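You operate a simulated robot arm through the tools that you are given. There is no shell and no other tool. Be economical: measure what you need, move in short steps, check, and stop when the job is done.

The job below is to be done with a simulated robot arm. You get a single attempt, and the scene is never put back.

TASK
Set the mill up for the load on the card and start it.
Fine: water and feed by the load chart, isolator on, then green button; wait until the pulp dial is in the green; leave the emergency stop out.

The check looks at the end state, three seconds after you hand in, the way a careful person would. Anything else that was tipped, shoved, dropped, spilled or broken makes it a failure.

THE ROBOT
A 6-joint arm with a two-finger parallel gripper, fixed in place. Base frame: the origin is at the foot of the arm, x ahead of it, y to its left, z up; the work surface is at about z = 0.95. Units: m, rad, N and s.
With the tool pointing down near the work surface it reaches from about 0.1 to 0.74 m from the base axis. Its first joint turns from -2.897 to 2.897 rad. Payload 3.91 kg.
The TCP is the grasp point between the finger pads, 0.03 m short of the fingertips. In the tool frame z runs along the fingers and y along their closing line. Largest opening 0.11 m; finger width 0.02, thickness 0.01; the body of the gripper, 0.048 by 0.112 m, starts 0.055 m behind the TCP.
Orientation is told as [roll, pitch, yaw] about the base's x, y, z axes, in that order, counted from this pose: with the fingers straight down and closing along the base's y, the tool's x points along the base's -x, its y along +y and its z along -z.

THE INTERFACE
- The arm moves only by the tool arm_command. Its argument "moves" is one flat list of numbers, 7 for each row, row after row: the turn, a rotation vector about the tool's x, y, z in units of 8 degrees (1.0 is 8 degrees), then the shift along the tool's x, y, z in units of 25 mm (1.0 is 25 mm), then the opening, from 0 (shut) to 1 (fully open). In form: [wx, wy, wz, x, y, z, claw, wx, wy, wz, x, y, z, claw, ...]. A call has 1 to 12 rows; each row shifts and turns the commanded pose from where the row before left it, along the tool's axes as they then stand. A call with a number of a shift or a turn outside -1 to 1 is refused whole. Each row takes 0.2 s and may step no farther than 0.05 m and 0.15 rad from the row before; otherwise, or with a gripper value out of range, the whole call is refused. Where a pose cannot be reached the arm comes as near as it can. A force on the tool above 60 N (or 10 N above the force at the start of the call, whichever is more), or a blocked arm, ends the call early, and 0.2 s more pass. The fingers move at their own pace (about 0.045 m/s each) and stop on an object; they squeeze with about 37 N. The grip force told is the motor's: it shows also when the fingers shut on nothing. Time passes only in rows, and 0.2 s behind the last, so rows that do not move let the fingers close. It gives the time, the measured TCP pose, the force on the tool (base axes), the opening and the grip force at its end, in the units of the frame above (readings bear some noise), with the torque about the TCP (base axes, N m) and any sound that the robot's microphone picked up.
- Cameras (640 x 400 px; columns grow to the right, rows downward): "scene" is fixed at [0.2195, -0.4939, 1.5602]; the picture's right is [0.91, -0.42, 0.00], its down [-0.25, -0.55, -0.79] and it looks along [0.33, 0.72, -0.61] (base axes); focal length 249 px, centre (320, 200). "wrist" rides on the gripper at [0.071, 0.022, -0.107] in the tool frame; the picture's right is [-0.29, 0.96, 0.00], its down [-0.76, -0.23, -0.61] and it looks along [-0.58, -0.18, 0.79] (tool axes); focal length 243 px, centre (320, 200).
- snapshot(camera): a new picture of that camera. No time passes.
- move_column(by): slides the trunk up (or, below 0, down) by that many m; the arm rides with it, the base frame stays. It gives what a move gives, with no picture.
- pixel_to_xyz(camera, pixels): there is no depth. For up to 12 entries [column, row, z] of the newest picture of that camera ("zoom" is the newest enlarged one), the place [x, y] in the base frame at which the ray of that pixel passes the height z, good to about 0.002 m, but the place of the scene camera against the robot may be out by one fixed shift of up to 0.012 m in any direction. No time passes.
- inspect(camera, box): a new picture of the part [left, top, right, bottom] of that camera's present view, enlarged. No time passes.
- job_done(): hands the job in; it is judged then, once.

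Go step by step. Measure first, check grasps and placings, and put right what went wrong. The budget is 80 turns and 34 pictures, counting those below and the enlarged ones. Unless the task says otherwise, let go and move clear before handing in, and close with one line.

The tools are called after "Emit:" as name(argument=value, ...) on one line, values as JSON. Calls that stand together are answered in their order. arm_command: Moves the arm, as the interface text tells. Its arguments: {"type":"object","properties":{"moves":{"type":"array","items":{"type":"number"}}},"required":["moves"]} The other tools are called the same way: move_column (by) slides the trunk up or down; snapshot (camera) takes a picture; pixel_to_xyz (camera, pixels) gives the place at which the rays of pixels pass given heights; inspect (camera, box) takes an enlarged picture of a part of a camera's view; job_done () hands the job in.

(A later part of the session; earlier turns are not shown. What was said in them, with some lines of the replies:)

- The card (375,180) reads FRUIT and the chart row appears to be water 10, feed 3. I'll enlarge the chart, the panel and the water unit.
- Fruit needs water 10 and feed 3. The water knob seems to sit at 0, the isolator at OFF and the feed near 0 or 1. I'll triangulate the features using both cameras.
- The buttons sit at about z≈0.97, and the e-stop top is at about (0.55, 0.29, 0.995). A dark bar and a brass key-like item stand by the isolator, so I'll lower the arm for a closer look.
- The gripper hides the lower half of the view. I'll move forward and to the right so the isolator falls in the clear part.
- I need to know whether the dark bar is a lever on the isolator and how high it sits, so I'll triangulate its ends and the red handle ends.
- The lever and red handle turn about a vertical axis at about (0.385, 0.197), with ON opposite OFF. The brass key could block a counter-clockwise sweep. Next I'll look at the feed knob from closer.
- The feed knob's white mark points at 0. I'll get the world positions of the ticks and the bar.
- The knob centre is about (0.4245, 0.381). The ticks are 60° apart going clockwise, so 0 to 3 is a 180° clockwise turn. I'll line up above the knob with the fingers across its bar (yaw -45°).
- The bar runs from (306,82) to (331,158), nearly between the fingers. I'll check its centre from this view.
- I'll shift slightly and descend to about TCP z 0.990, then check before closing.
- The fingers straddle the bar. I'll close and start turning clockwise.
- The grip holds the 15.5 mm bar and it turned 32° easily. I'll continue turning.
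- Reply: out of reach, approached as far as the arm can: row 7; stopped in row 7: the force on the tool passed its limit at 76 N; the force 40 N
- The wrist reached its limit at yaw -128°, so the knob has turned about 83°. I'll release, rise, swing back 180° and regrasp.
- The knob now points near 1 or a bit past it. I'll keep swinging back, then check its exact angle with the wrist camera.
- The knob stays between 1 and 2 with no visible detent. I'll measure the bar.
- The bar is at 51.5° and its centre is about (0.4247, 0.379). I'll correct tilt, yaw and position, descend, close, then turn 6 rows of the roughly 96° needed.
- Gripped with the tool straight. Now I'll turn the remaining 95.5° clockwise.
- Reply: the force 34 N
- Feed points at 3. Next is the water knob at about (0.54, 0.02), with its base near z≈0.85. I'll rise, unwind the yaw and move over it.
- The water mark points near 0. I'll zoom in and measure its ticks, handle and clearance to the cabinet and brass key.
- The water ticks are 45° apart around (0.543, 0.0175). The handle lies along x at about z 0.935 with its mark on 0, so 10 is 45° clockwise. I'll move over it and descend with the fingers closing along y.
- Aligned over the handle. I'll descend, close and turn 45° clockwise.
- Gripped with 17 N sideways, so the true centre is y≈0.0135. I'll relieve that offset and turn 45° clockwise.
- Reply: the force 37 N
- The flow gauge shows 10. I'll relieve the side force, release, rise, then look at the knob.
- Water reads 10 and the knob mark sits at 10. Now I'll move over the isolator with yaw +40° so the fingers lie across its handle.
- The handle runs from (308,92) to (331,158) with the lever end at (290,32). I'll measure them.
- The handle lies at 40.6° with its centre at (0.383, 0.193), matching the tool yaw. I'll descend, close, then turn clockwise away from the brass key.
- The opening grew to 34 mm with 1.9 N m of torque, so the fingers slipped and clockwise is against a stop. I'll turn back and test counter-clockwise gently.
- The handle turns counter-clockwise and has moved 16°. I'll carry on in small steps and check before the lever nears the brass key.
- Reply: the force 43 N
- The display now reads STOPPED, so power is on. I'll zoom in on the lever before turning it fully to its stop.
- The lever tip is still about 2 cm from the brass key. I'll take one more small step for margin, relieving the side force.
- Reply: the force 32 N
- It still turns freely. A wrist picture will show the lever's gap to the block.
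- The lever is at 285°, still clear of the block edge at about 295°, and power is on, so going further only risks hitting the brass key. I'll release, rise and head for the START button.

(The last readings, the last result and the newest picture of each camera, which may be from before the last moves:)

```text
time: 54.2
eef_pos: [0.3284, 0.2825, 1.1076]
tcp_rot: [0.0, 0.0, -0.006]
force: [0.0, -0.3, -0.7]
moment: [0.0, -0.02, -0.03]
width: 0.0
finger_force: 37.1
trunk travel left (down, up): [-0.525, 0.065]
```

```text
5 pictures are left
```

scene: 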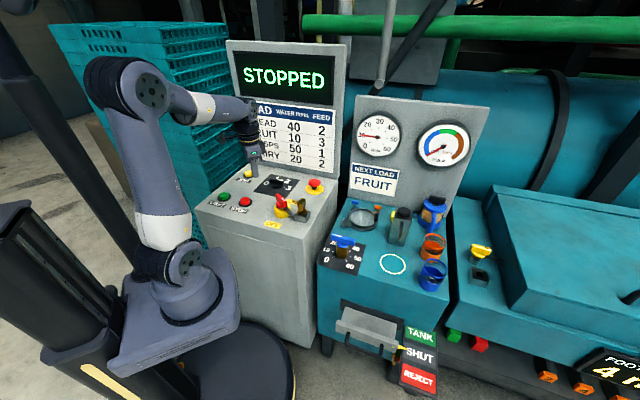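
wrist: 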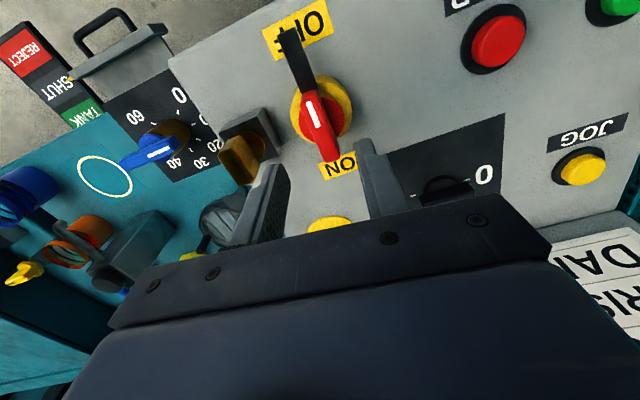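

The display stays STOPPED with the arm away. I'll move near the START button and take a wrist fix.

Emit:
arm_command(moves=[0, 0, 0, 0.78, 0.5, 0.24, 0, 0, 0, 0, 0.78, 0.5, 0.24, 0, 0, 0, 0, 0.78, 0.5, 0.24, 0, 0, 0, 0, 0.78, 0.5, 0.24, 0, 0, 0, 0, 0.78, 0.5, 0.24, 0, 0, 0, 0, 0, 0, 0, 0])

Emit:
snapshot(camera="wrist")

```text
time: 55.6
eef_pos: [0.2302, 0.3451, 1.0787]
tcp_rot: [0.0, 0.001, -0.007]
force: [-1.0, 0.5, 0.6]
moment: [0.0, -0.01, -0.03]
width: 0.0
finger_force: 37.2
trunk travel left (down, up): [-0.525, 0.065]
```

```text
4 pictures are left
```

wrist: 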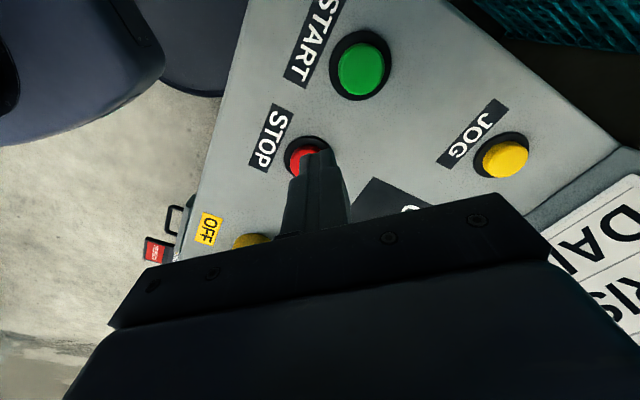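

Emit:
pixel_to_xyz(camera="wrist", pixels=[[361, 69, 0.97], [360, 65, 0.955], [300, 160, 0.97]])

```text
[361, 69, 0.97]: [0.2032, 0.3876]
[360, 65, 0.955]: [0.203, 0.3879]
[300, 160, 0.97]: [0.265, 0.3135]
```

START is at (0.203, 0.388). I'll move above it and lower the closed fingertips to just above the button.

Emit:
arm_command(moves=[0, 0, 0, 0.54, 0.86, 0, 0, 0, 0, 0, 0.54, 0.86, 0, 0, 0, 0, 0, 0, 0, 0.9, 0, 0, 0, 0, 0, 0, 0.9, 0, 0, 0, 0, 0, 0, 0.9, 0, 0, 0, 0, 0, 0, 0, 0])

Emit:
arm_command(moves=[0, 0, 0, 0, 0, 0.15, 0, 0, 0, 0, 0, 0, 0.15, 0, 0, 0, 0, 0, 0, 0.15, 0])

```text
time: 57.0
eef_pos: [0.2054, 0.3892, 1.0124]
tcp_rot: [-0.001, 0.001, -0.005]
force: [-0.9, 0.8, -0.2]
moment: [0.03, -0.01, -0.04]
width: 0.0
finger_force: 36.6
trunk travel left (down, up): [-0.525, 0.065]
```

```text
time: 57.8
eef_pos: [0.2045, 0.3881, 1.0]
tcp_rot: [-0.002, 0.0, -0.005]
force: [0.6, 0.7, -0.8]
moment: [0.02, 0.04, 0.0]
width: 0.0
finger_force: 37.0
trunk travel left (down, up): [-0.525, 0.065]
```

No contact at tip height 0.970. I'll continue pressing in small steps.

Emit:
arm_command(moves=[0, 0, 0, 0, 0, 0.12, 0, 0, 0, 0, 0, 0, 0.12, 0, 0, 0, 0, 0, 0, 0.12, 0, 0, 0, 0, 0, 0, 0, 0])

```text
time: 58.8
eef_pos: [0.2032, 0.3882, 0.9912]
tcp_rot: [0.001, 0.001, -0.006]
force: [-0.2, 2.5, 5.9]
moment: [0.1, -0.03, 0.03]
width: 0.0003
finger_force: 36.9
trunk travel left (down, up): [-0.525, 0.065]
heard: click
```

I heard a click at 6 N. I'll lift off and look at the display and pulp dial.

Emit:
arm_command(moves=[0, 0, 0, 0, 0, -0.9, 0, 0, 0, 0, 0, 0, -0.9, 0, 0, 0, 0, 0, 0, -0.9, 0, 0, 0, 0, 0, 0, -0.9, 0, 0, 0, 0, 0, 0, 0, 0, 0, 0, 0, 0, 0, 0, 0, 0, 0, 0, 0, 0, 0, 0, 0, 0, 0, 0, 0, 0, 0, 0, 0, 0, 0, 0, 0, 0])

Emit:
snapshot(camera="scene")

```text
time: 60.8
eef_pos: [0.204, 0.3884, 1.0821]
tcp_rot: [0.0, -0.002, -0.005]
force: [0.1, 0.7, 0.2]
moment: [0.01, 0.01, 0.01]
width: 0.0
finger_force: 37.2
trunk travel left (down, up): [-0.525, 0.065]
```

```text
3 pictures are left
```

scene: 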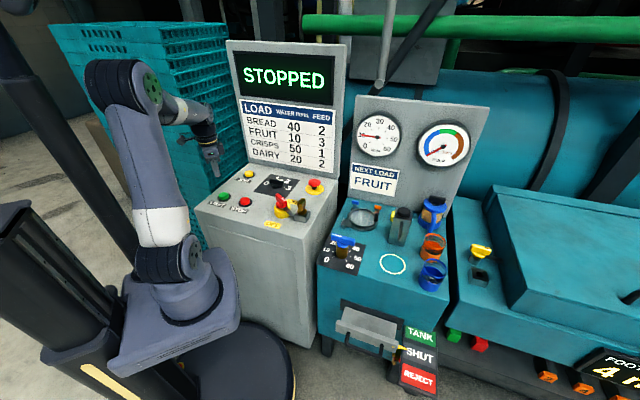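

It still reads STOPPED, so the press may have been too shallow. I'll press again, deeper and held.

Emit:
arm_command(moves=[0, 0, 0, 0, 0, 0.9, 0, 0, 0, 0, 0, 0, 0.9, 0, 0, 0, 0, 0, 0, 0.9, 0, 0, 0, 0, 0, 0, 0.75, 0, 0, 0, 0, 0, 0, 0.15, 0, 0, 0, 0, 0, 0, 0.12, 0, 0, 0, 0, 0, 0, 0.12, 0, 0, 0, 0, 0, 0, 0, 0, 0, 0, 0, 0, 0, 0, 0, 0, 0, 0, 0, 0, 0, 0])

```text
time: 63.0
eef_pos: [0.204, 0.3875, 0.9875]
tcp_rot: [0.005, -0.001, -0.004]
force: [7.0, 0.1, 44.8]
moment: [0.03, -0.1, -0.01]
width: 0.0003
finger_force: 36.9
trunk travel left (down, up): [-0.525, 0.065]
heard: click
```

The button bottomed out at 45 N with a click. I'll lift and listen or look for the running state.

Emit:
arm_command(moves=[0, 0, 0, 0, 0, -0.9, 0, 0, 0, 0, 0, 0, -0.9, 0, 0, 0, 0, 0, 0, -0.9, 0, 0, 0, 0, 0, 0, -0.9, 0, 0, 0, 0, 0, 0, 0, 0, 0, 0, 0, 0, 0, 0, 0])

Emit:
snapshot(camera="scene")

```text
time: 64.4
eef_pos: [0.2029, 0.3893, 1.0759]
tcp_rot: [0.0, 0.002, -0.007]
force: [-0.2, 0.4, -0.3]
moment: [0.01, 0.01, 0.0]
width: 0.0
finger_force: 37.1
trunk travel left (down, up): [-0.525, 0.065]
```

```text
2 pictures are left
```

scene: 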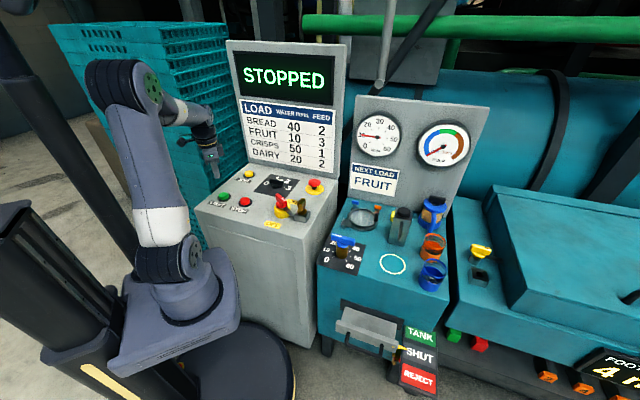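

Still STOPPED, and the button bottomed out. The likely cause is that the isolator isn't fully home (only 64° turned). I'll regrip it and ease it to its stop, watching the torque.

Emit:
arm_command(moves=[0, 0, 0, 0, 0, -0.7, 0.35, 0, 0, 0, 0, 0, -0.7, 0.35, 0, 0, 0, -0.93, -0.985, 0, 0.35, 0, 0, 0, -0.93, -0.985, 0, 0.35, 0, 0, 0, -0.93, -0.985, 0, 0.35, 0, 0, 0, -0.93, -0.985, 0, 0.35, 0, 0, 0, -0.93, -0.985, 0, 0.35, 0, 0, 0, -0.93, -0.985, 0, 0.35, 0, 0, 0, -0.93, -0.985, 0, 0.35, 0, 0, 0, -0.93, -0.985, 0, 0.35])

Emit:
arm_command(moves=[0, 0, -1, 0, 0, 0, 0.35, 0, 0, -1, 0, 0, 0, 0.35, 0, 0, -1, 0, 0, 0, 0.35, 0, 0, -1, 0, 0, 0, 0.35, 0, 0, -1, 0, 0, 0, 0.35, 0, 0, -1, 0, 0, 0, 0.35, 0, 0, -1, 0, 0, 0, 0.35, 0, 0, -1, 0, 0, 0, 0.35, 0, 0, -1, 0, 0, 0, 0.35, 0, 0, -1, 0, 0, 0, 0.35, 0, 0, -1, 0, 0, 0, 0.35, 0, 0, -1, 0, 0, 0, 0.35])

Emit:
arm_command(moves=[0, 0, -1, 0, 0, 0, 0.35, 0, 0, 0, 0, 0, 0, 0.35, 0, 0, 0, 0, 0, 0, 0.35])

```text
time: 66.6
eef_pos: [0.3889, 0.1898, 1.1084]
tcp_rot: [-0.001, 0.0, -0.005]
force: [-0.4, 0.7, 0.0]
moment: [-0.01, 0.02, -0.01]
width: 0.0386
finger_force: 0.1
trunk travel left (down, up): [-0.525, 0.065]
```

```text
time: 69.2
eef_pos: [0.3885, 0.1903, 1.1111]
tcp_rot: [0.001, 0.001, 1.674]
force: [0.1, 0.2, 0.4]
moment: [0.01, -0.05, 0.03]
width: 0.0384
finger_force: 0.0
trunk travel left (down, up): [-0.525, 0.065]
```

```text
time: 70.0
eef_pos: [0.3884, 0.1912, 1.111]
tcp_rot: [0.0, 0.0, 1.812]
force: [-0.7, -0.9, 0.4]
moment: [0.03, 0.01, 0.02]
width: 0.0386
finger_force: 0.0
trunk travel left (down, up): [-0.525, 0.065]
```

I'm aligned over the handle at yaw 1.81. I'll descend, grip and turn a small step.

Emit:
arm_command(moves=[0, 0, 0, 0, 0, 0.95, 0.35, 0, 0, 0, 0, 0, 0.95, 0.35, 0, 0, 0, 0, 0, 0.86, 0.35, 0, 0, 0, 0, 0, 0, 0.35, 0, 0, 0, 0, 0, 0, 0, 0, 0, 0, 0, 0, 0, 0, 0, 0, 0, 0, 0, 0, 0, 0, 0, 0, 0, 0, 0, 0])

Emit:
arm_command(moves=[0, 0, -0.5, 0, 0, 0, 0, 0, 0, -0.5, 0, 0, 0, 0, 0, 0, 0, 0, 0, 0, 0])

```text
time: 71.8
eef_pos: [0.3903, 0.1931, 1.0414]
tcp_rot: [-0.003, 0.0, 1.81]
force: [12.7, 2.7, 0.0]
moment: [0.17, -0.4, -0.13]
width: 0.0157
finger_force: 44.6
trunk travel left (down, up): [-0.525, 0.065]
```

```text
time: 72.6
eef_pos: [0.3908, 0.1925, 1.0417]
tcp_rot: [-0.003, -0.001, 1.952]
force: [20.2, 8.5, 8.7]
moment: [-0.16, -0.43, -0.15]
width: 0.016
finger_force: 45.2
trunk travel left (down, up): [-0.525, 0.065]
```

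Still free at 72°. I'll continue in 4° steps.

Emit:
arm_command(moves=[0, 0, -0.5, 0, -0.1, 0, 0, 0, 0, 0, 0, 0, 0, 0])

Emit:
arm_command(moves=[0, 0, -0.5, 0, 0, 0, 0, 0, 0, 0, 0, 0, 0, 0])

```text
time: 73.2
eef_pos: [0.3915, 0.1921, 1.041]
tcp_rot: [0.0, 0.0, 2.022]
force: [12.1, 9.3, 12.4]
moment: [0.45, -0.19, -0.05]
width: 0.016
finger_force: 45.4
trunk travel left (down, up): [-0.525, 0.065]
```

```text
time: 73.8
eef_pos: [0.3918, 0.1926, 1.0415]
tcp_rot: [-0.001, -0.001, 2.089]
force: [11.4, 12.4, 11.2]
moment: [0.94, 0.06, -0.1]
width: 0.0158
finger_force: 45.4
trunk travel left (down, up): [-0.525, 0.065]
```

Now about 80°, still with no resistance about z. I'll continue to 90°.

Emit:
arm_command(moves=[0, 0, -0.5, 0, 0, 0, 0, 0, 0, 0, 0, 0, 0, 0])

Emit:
arm_command(moves=[0, 0, -0.5, 0, 0, 0, 0, 0, 0, 0, 0, 0, 0, 0])

Emit:
arm_command(moves=[0, 0, -0.3, 0, 0, 0, 0, 0, 0, 0, 0, 0, 0, 0])

```text
time: 74.4
eef_pos: [0.3928, 0.192, 1.0406]
tcp_rot: [0.0, 0.001, 2.16]
force: [12.1, 14.5, 10.8]
moment: [1.23, 0.31, -0.06]
width: 0.0157
finger_force: 45.5
trunk travel left (down, up): [-0.525, 0.065]
```

```text
time: 75.0
eef_pos: [0.3931, 0.1938, 1.0418]
tcp_rot: [0.0, 0.004, 2.229]
force: [13.0, 16.3, 12.0]
moment: [1.2, 0.44, -0.07]
width: 0.0157
finger_force: 44.4
trunk travel left (down, up): [-0.525, 0.065]
```

```text
time: 75.6
eef_pos: [0.3925, 0.1934, 1.0408]
tcp_rot: [0.0, 0.002, 2.273]
force: [14.2, 17.9, 11.1]
moment: [1.12, 0.37, -0.06]
width: 0.0159
finger_force: 44.9
trunk travel left (down, up): [-0.525, 0.065]
```

About 90° now and still no stop. One more small probe.

Emit:
arm_command(moves=[0, 0, -0.4, 0, 0, 0, 0, 0, 0, 0, 0, 0, 0, 0])

Emit:
inspect(camera="scene", box=[222, 40, 350, 240])

```text
time: 76.2
eef_pos: [0.392, 0.1941, 1.0406]
tcp_rot: [-0.004, 0.002, 2.329]
force: [15.5, 16.3, 8.5]
moment: [0.83, 0.15, -0.08]
width: 0.0157
finger_force: 45.3
trunk travel left (down, up): [-0.525, 0.065]
```

```text
2.00 times, centred on (286, 140) of scene
```

zoom: 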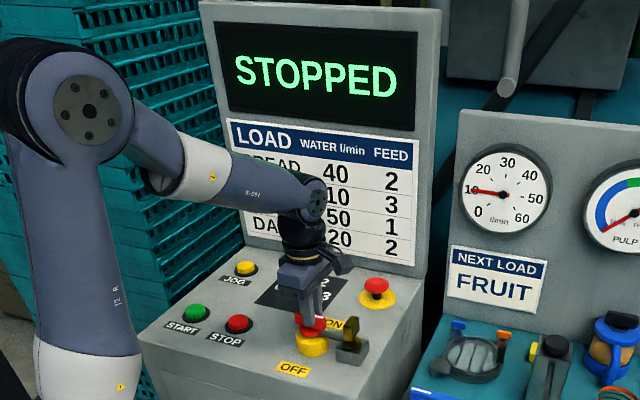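

Still free with negligible z torque (-0.08). I'll probe on gently, looking for a stop or contact.

Emit:
arm_command(moves=[0, 0, -0.4, 0, 0, 0, 0, 0, 0, 0, 0, 0, 0, 0])

Emit:
arm_command(moves=[0, 0, -0.4, 0, 0, 0, 0, 0, 0, 0, 0, 0, 0, 0])

```text
time: 76.8
eef_pos: [0.3939, 0.1917, 1.041]
tcp_rot: [-0.001, 0.002, 2.382]
force: [14.8, 16.7, 9.5]
moment: [0.38, -0.26, -1.08]
width: 0.016
finger_force: 45.0
trunk travel left (down, up): [-0.525, 0.065]
```

```text
time: 77.4
eef_pos: [0.3939, 0.1933, 1.0407]
tcp_rot: [-0.001, 0.002, 2.438]
force: [15.7, 15.1, 10.2]
moment: [0.09, -0.05, -1.18]
width: 0.017
finger_force: 45.2
trunk travel left (down, up): [-0.525, 0.065]
```

The torque jumped to -1.1 N m at about 94–95°, which is the end stop. I'll relax slightly, release, lift and go back to START.

Emit:
arm_command(moves=[0, 0, 0.5, 0, 0, 0, 0, 0, 0, 0, 0, 0, 0, 0.35, 0, 0, 0, 0, 0, 0, 0.35, 0, 0, 0, 0, 0, 0, 0.35, 0, 0, 0, 0, 0, -0.95, 0.35, 0, 0, 0, 0, 0, -0.95, 0.35, 0, 0, 0, 0, 0, -0.9, 0.35, 0, 0, 1, 0, 0, 0, 0, 0, 0, 1, 0, 0, 0, 0, 0, 0, 1, 0, 0, 0, 0, 0, 0, 1, 0, 0, 0, 0])

Emit:
arm_command(moves=[0, 0, 1, 0, 0, 0, 0, 0, 0, 1, 0, 0, 0, 0, 0, 0, 1, 0, 0, 0, 0, 0, 0, 1, 0, 0, 0, 0, 0, 0, 1, 0, 0, 0, 0, 0, 0, 1, 0, 0, 0, 0, 0, 0, 1, 0, 0, 0, 0, 0, 0, 1, 0, 0, 0, 0, 0, 0, 1, 0, 0, 0, 0, 0, 0, 1, 0, 0, 0, 0, 0, 0, 1, 0, 0, 0, 0, 0, 0, 1, 0, 0, 0, 0])

```text
time: 79.8
eef_pos: [0.3912, 0.1927, 1.1122]
tcp_rot: [0.0, 0.0, 1.808]
force: [0.3, -0.1, 0.1]
moment: [0.0, -0.02, 0.01]
width: 0.0001
finger_force: 37.2
trunk travel left (down, up): [-0.525, 0.065]
```

```text
time: 82.4
eef_pos: [0.391, 0.1916, 1.1118]
tcp_rot: [0.0, 0.001, 0.132]
force: [0.2, 0.3, -0.9]
moment: [0.01, 0.0, -0.01]
width: 0.0
finger_force: 37.1
trunk travel left (down, up): [-0.525, 0.065]
```

I'll travel to above START and lower to just above it.

Emit:
arm_command(moves=[0, 0, 0.95, 0, 0, 0, 0, 0, 0, 0, 0.9375, 0.982, 0, 0, 0, 0, 0, 0.9375, 0.982, 0, 0, 0, 0, 0, 0.9375, 0.982, 0, 0, 0, 0, 0, 0.9375, 0.982, 0, 0, 0, 0, 0, 0.9375, 0.982, 0, 0, 0, 0, 0, 0.9375, 0.982, 0, 0, 0, 0, 0, 0.9375, 0.982, 0, 0, 0, 0, 0, 0.9375, 0.982, 0, 0, 0, 0, 0, 0, 0, 0, 0])

Emit:
arm_command(moves=[0, 0, 0, 0, 0, 0.9, 0, 0, 0, 0, 0, 0, 0.9, 0, 0, 0, 0, 0, 0, 0.9, 0, 0, 0, 0, 0, 0, 0.9, 0, 0, 0, 0, 0, 0, 0.7, 0, 0, 0, 0, 0, 0, 0, 0])

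```text
time: 84.6
eef_pos: [0.2017, 0.3884, 1.1121]
tcp_rot: [-0.001, 0.002, 0.002]
force: [-0.1, -0.7, 0.8]
moment: [-0.04, -0.01, -0.03]
width: 0.0
finger_force: 36.7
trunk travel left (down, up): [-0.525, 0.065]
```

```text
time: 86.0
eef_pos: [0.2008, 0.3871, 1.003]
tcp_rot: [-0.003, 0.001, 0.001]
force: [-0.3, -1.6, -1.3]
moment: [0.0, 0.0, -0.01]
width: 0.0
finger_force: 36.7
trunk travel left (down, up): [-0.525, 0.065]
```

Above the button, I'll press about 14 mm with a short hold and then lift.

Emit:
arm_command(moves=[0, 0, 0, 0, 0, 0.2, 0, 0, 0, 0, 0, 0, 0.2, 0, 0, 0, 0, 0, 0, 0.18, 0, 0, 0, 0, 0, 0, 0, 0, 0, 0, 0, 0, 0, 0, 0])

Emit:
arm_command(moves=[0, 0, 0, 0, 0, -0.9, 0, 0, 0, 0, 0, 0, -0.9, 0, 0, 0, 0, 0, 0, -0.9, 0, 0, 0, 0, 0, 0, -0.9, 0, 0, 0, 0, 0, 0, 0, 0, 0, 0, 0, 0, 0, 0, 0, 0, 0, 0, 0, 0, 0, 0])

```text
time: 87.2
eef_pos: [0.2024, 0.3882, 0.9892]
tcp_rot: [0.0, -0.002, 0.002]
force: [-2.6, 3.4, 11.6]
moment: [0.11, 0.05, -0.01]
width: 0.0
finger_force: 37.0
trunk travel left (down, up): [-0.525, 0.065]
heard: click
```

```text
time: 88.8
eef_pos: [0.2049, 0.3889, 1.0804]
tcp_rot: [0.0, 0.001, 0.002]
force: [1.0, -0.9, -0.1]
moment: [0.0, 0.0, 0.03]
width: 0.0
finger_force: 37.2
trunk travel left (down, up): [-0.525, 0.065]
```

The click was heard. The arm is clear, so I'll wait to let the pulp settle before using the last picture, listening for sounds.

Emit:
arm_command(moves=[0, 0, 0, 0, 0, 0, 0, 0, 0, 0, 0, 0, 0, 0, 0, 0, 0, 0, 0, 0, 0, 0, 0, 0, 0, 0, 0, 0, 0, 0, 0, 0, 0, 0, 0, 0, 0, 0, 0, 0, 0, 0, 0, 0, 0, 0, 0, 0, 0, 0, 0, 0, 0, 0, 0, 0, 0, 0, 0, 0, 0, 0, 0, 0, 0, 0, 0, 0, 0, 0, 0, 0, 0, 0, 0, 0, 0, 0, 0, 0, 0, 0, 0, 0])

Emit:
arm_command(moves=[0, 0, 0, 0, 0, 0, 0, 0, 0, 0, 0, 0, 0, 0, 0, 0, 0, 0, 0, 0, 0, 0, 0, 0, 0, 0, 0, 0, 0, 0, 0, 0, 0, 0, 0, 0, 0, 0, 0, 0, 0, 0, 0, 0, 0, 0, 0, 0, 0, 0, 0, 0, 0, 0, 0, 0, 0, 0, 0, 0, 0, 0, 0, 0, 0, 0, 0, 0, 0, 0, 0, 0, 0, 0, 0, 0, 0, 0, 0, 0, 0, 0, 0, 0])

Emit:
arm_command(moves=[0, 0, 0, 0, 0, 0, 0, 0, 0, 0, 0, 0, 0, 0, 0, 0, 0, 0, 0, 0, 0, 0, 0, 0, 0, 0, 0, 0, 0, 0, 0, 0, 0, 0, 0, 0, 0, 0, 0, 0, 0, 0, 0, 0, 0, 0, 0, 0, 0, 0, 0, 0, 0, 0, 0, 0, 0, 0, 0, 0, 0, 0, 0, 0, 0, 0, 0, 0, 0, 0, 0, 0, 0, 0, 0, 0, 0, 0, 0, 0, 0, 0, 0, 0])

Emit:
arm_command(moves=[0, 0, 0, 0, 0, 0, 0, 0, 0, 0, 0, 0, 0, 0, 0, 0, 0, 0, 0, 0, 0, 0, 0, 0, 0, 0, 0, 0, 0, 0, 0, 0, 0, 0, 0, 0, 0, 0, 0, 0, 0, 0, 0, 0, 0, 0, 0, 0, 0, 0, 0, 0, 0, 0, 0, 0, 0, 0, 0, 0, 0, 0, 0, 0, 0, 0, 0, 0, 0, 0, 0, 0, 0, 0, 0, 0, 0, 0, 0, 0, 0, 0, 0, 0])

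Emit:
arm_command(moves=[0, 0, 0, 0, 0, 0, 0, 0, 0, 0, 0, 0, 0, 0, 0, 0, 0, 0, 0, 0, 0, 0, 0, 0, 0, 0, 0, 0, 0, 0, 0, 0, 0, 0, 0, 0, 0, 0, 0, 0, 0, 0, 0, 0, 0, 0, 0, 0, 0, 0, 0, 0, 0, 0, 0, 0, 0, 0, 0, 0, 0, 0, 0, 0, 0, 0, 0, 0, 0, 0, 0, 0, 0, 0, 0, 0, 0, 0, 0, 0, 0, 0, 0, 0])

Emit:
arm_command(moves=[0, 0, 0, 0, 0, 0, 0, 0, 0, 0, 0, 0, 0, 0, 0, 0, 0, 0, 0, 0, 0, 0, 0, 0, 0, 0, 0, 0, 0, 0, 0, 0, 0, 0, 0, 0, 0, 0, 0, 0, 0, 0, 0, 0, 0, 0, 0, 0, 0, 0, 0, 0, 0, 0, 0, 0, 0, 0, 0, 0, 0, 0, 0, 0, 0, 0, 0, 0, 0, 0, 0, 0, 0, 0, 0, 0, 0, 0, 0, 0, 0, 0, 0, 0])

```text
time: 91.4
eef_pos: [0.2035, 0.3882, 1.0798]
tcp_rot: [0.0, 0.001, 0.001]
force: [-0.1, -0.2, -0.3]
moment: [0.02, 0.03, 0.01]
width: 0.0
finger_force: 36.1
trunk travel left (down, up): [-0.525, 0.065]
```

```text
time: 94.0
eef_pos: [0.2045, 0.3879, 1.0787]
tcp_rot: [0.0, 0.001, 0.003]
force: [0.2, 0.5, -1.3]
moment: [-0.03, 0.01, -0.03]
width: 0.0002
finger_force: 36.5
trunk travel left (down, up): [-0.525, 0.065]
```

```text
time: 96.6
eef_pos: [0.2051, 0.3882, 1.0798]
tcp_rot: [0.001, 0.0, 0.003]
force: [0.9, -0.4, -0.5]
moment: [0.01, -0.01, 0.0]
width: 0.0
finger_force: 37.7
trunk travel left (down, up): [-0.525, 0.065]
```

```text
time: 99.2
eef_pos: [0.204, 0.3881, 1.0802]
tcp_rot: [0.001, -0.001, 0.002]
force: [-0.2, 0.8, -0.6]
moment: [0.0, 0.02, 0.01]
width: 0.0001
finger_force: 37.4
trunk travel left (down, up): [-0.525, 0.065]
```

```text
time: 101.8
eef_pos: [0.2051, 0.389, 1.0809]
tcp_rot: [-0.001, -0.001, 0.002]
force: [0.0, -0.1, 0.2]
moment: [-0.02, 0.01, 0.05]
width: 0.0
finger_force: 37.1
trunk travel left (down, up): [-0.525, 0.065]
```

```text
time: 104.4
eef_pos: [0.2051, 0.3887, 1.0793]
tcp_rot: [0.002, 0.0, 0.003]
force: [-0.1, -0.6, -0.9]
moment: [0.03, 0.02, 0.0]
width: 0.0
finger_force: 37.1
trunk travel left (down, up): [-0.525, 0.065]
```

Sixteen seconds have passed since the press. I'll use the last picture on the display, isolator and dials.

Emit:
inspect(camera="scene", box=[200, 50, 490, 231])

```text
2.21 times, centred on (345, 140) of scene
```

zoom: 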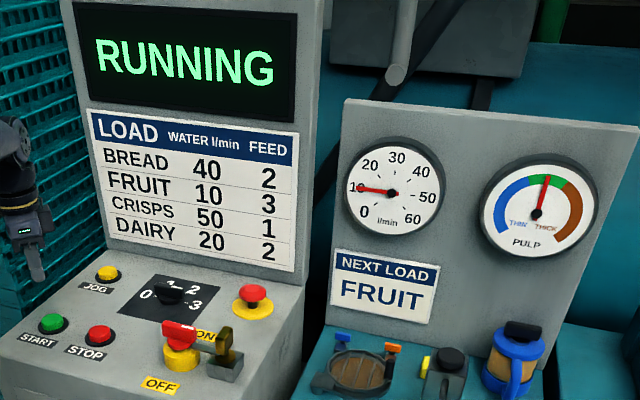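

The display reads RUNNING, the pulp needle is mid-green, water is at 10, feed is at 3, the isolator is home and the e-stop is out. The arm is clear, so I'm handing in.

Emit:
job_done()

```text
The job is handed in.
```

The mill is set for FRUIT (water 10, feed 3) with the isolator on. It is running with the pulp dial in the green and the emergency stop out.
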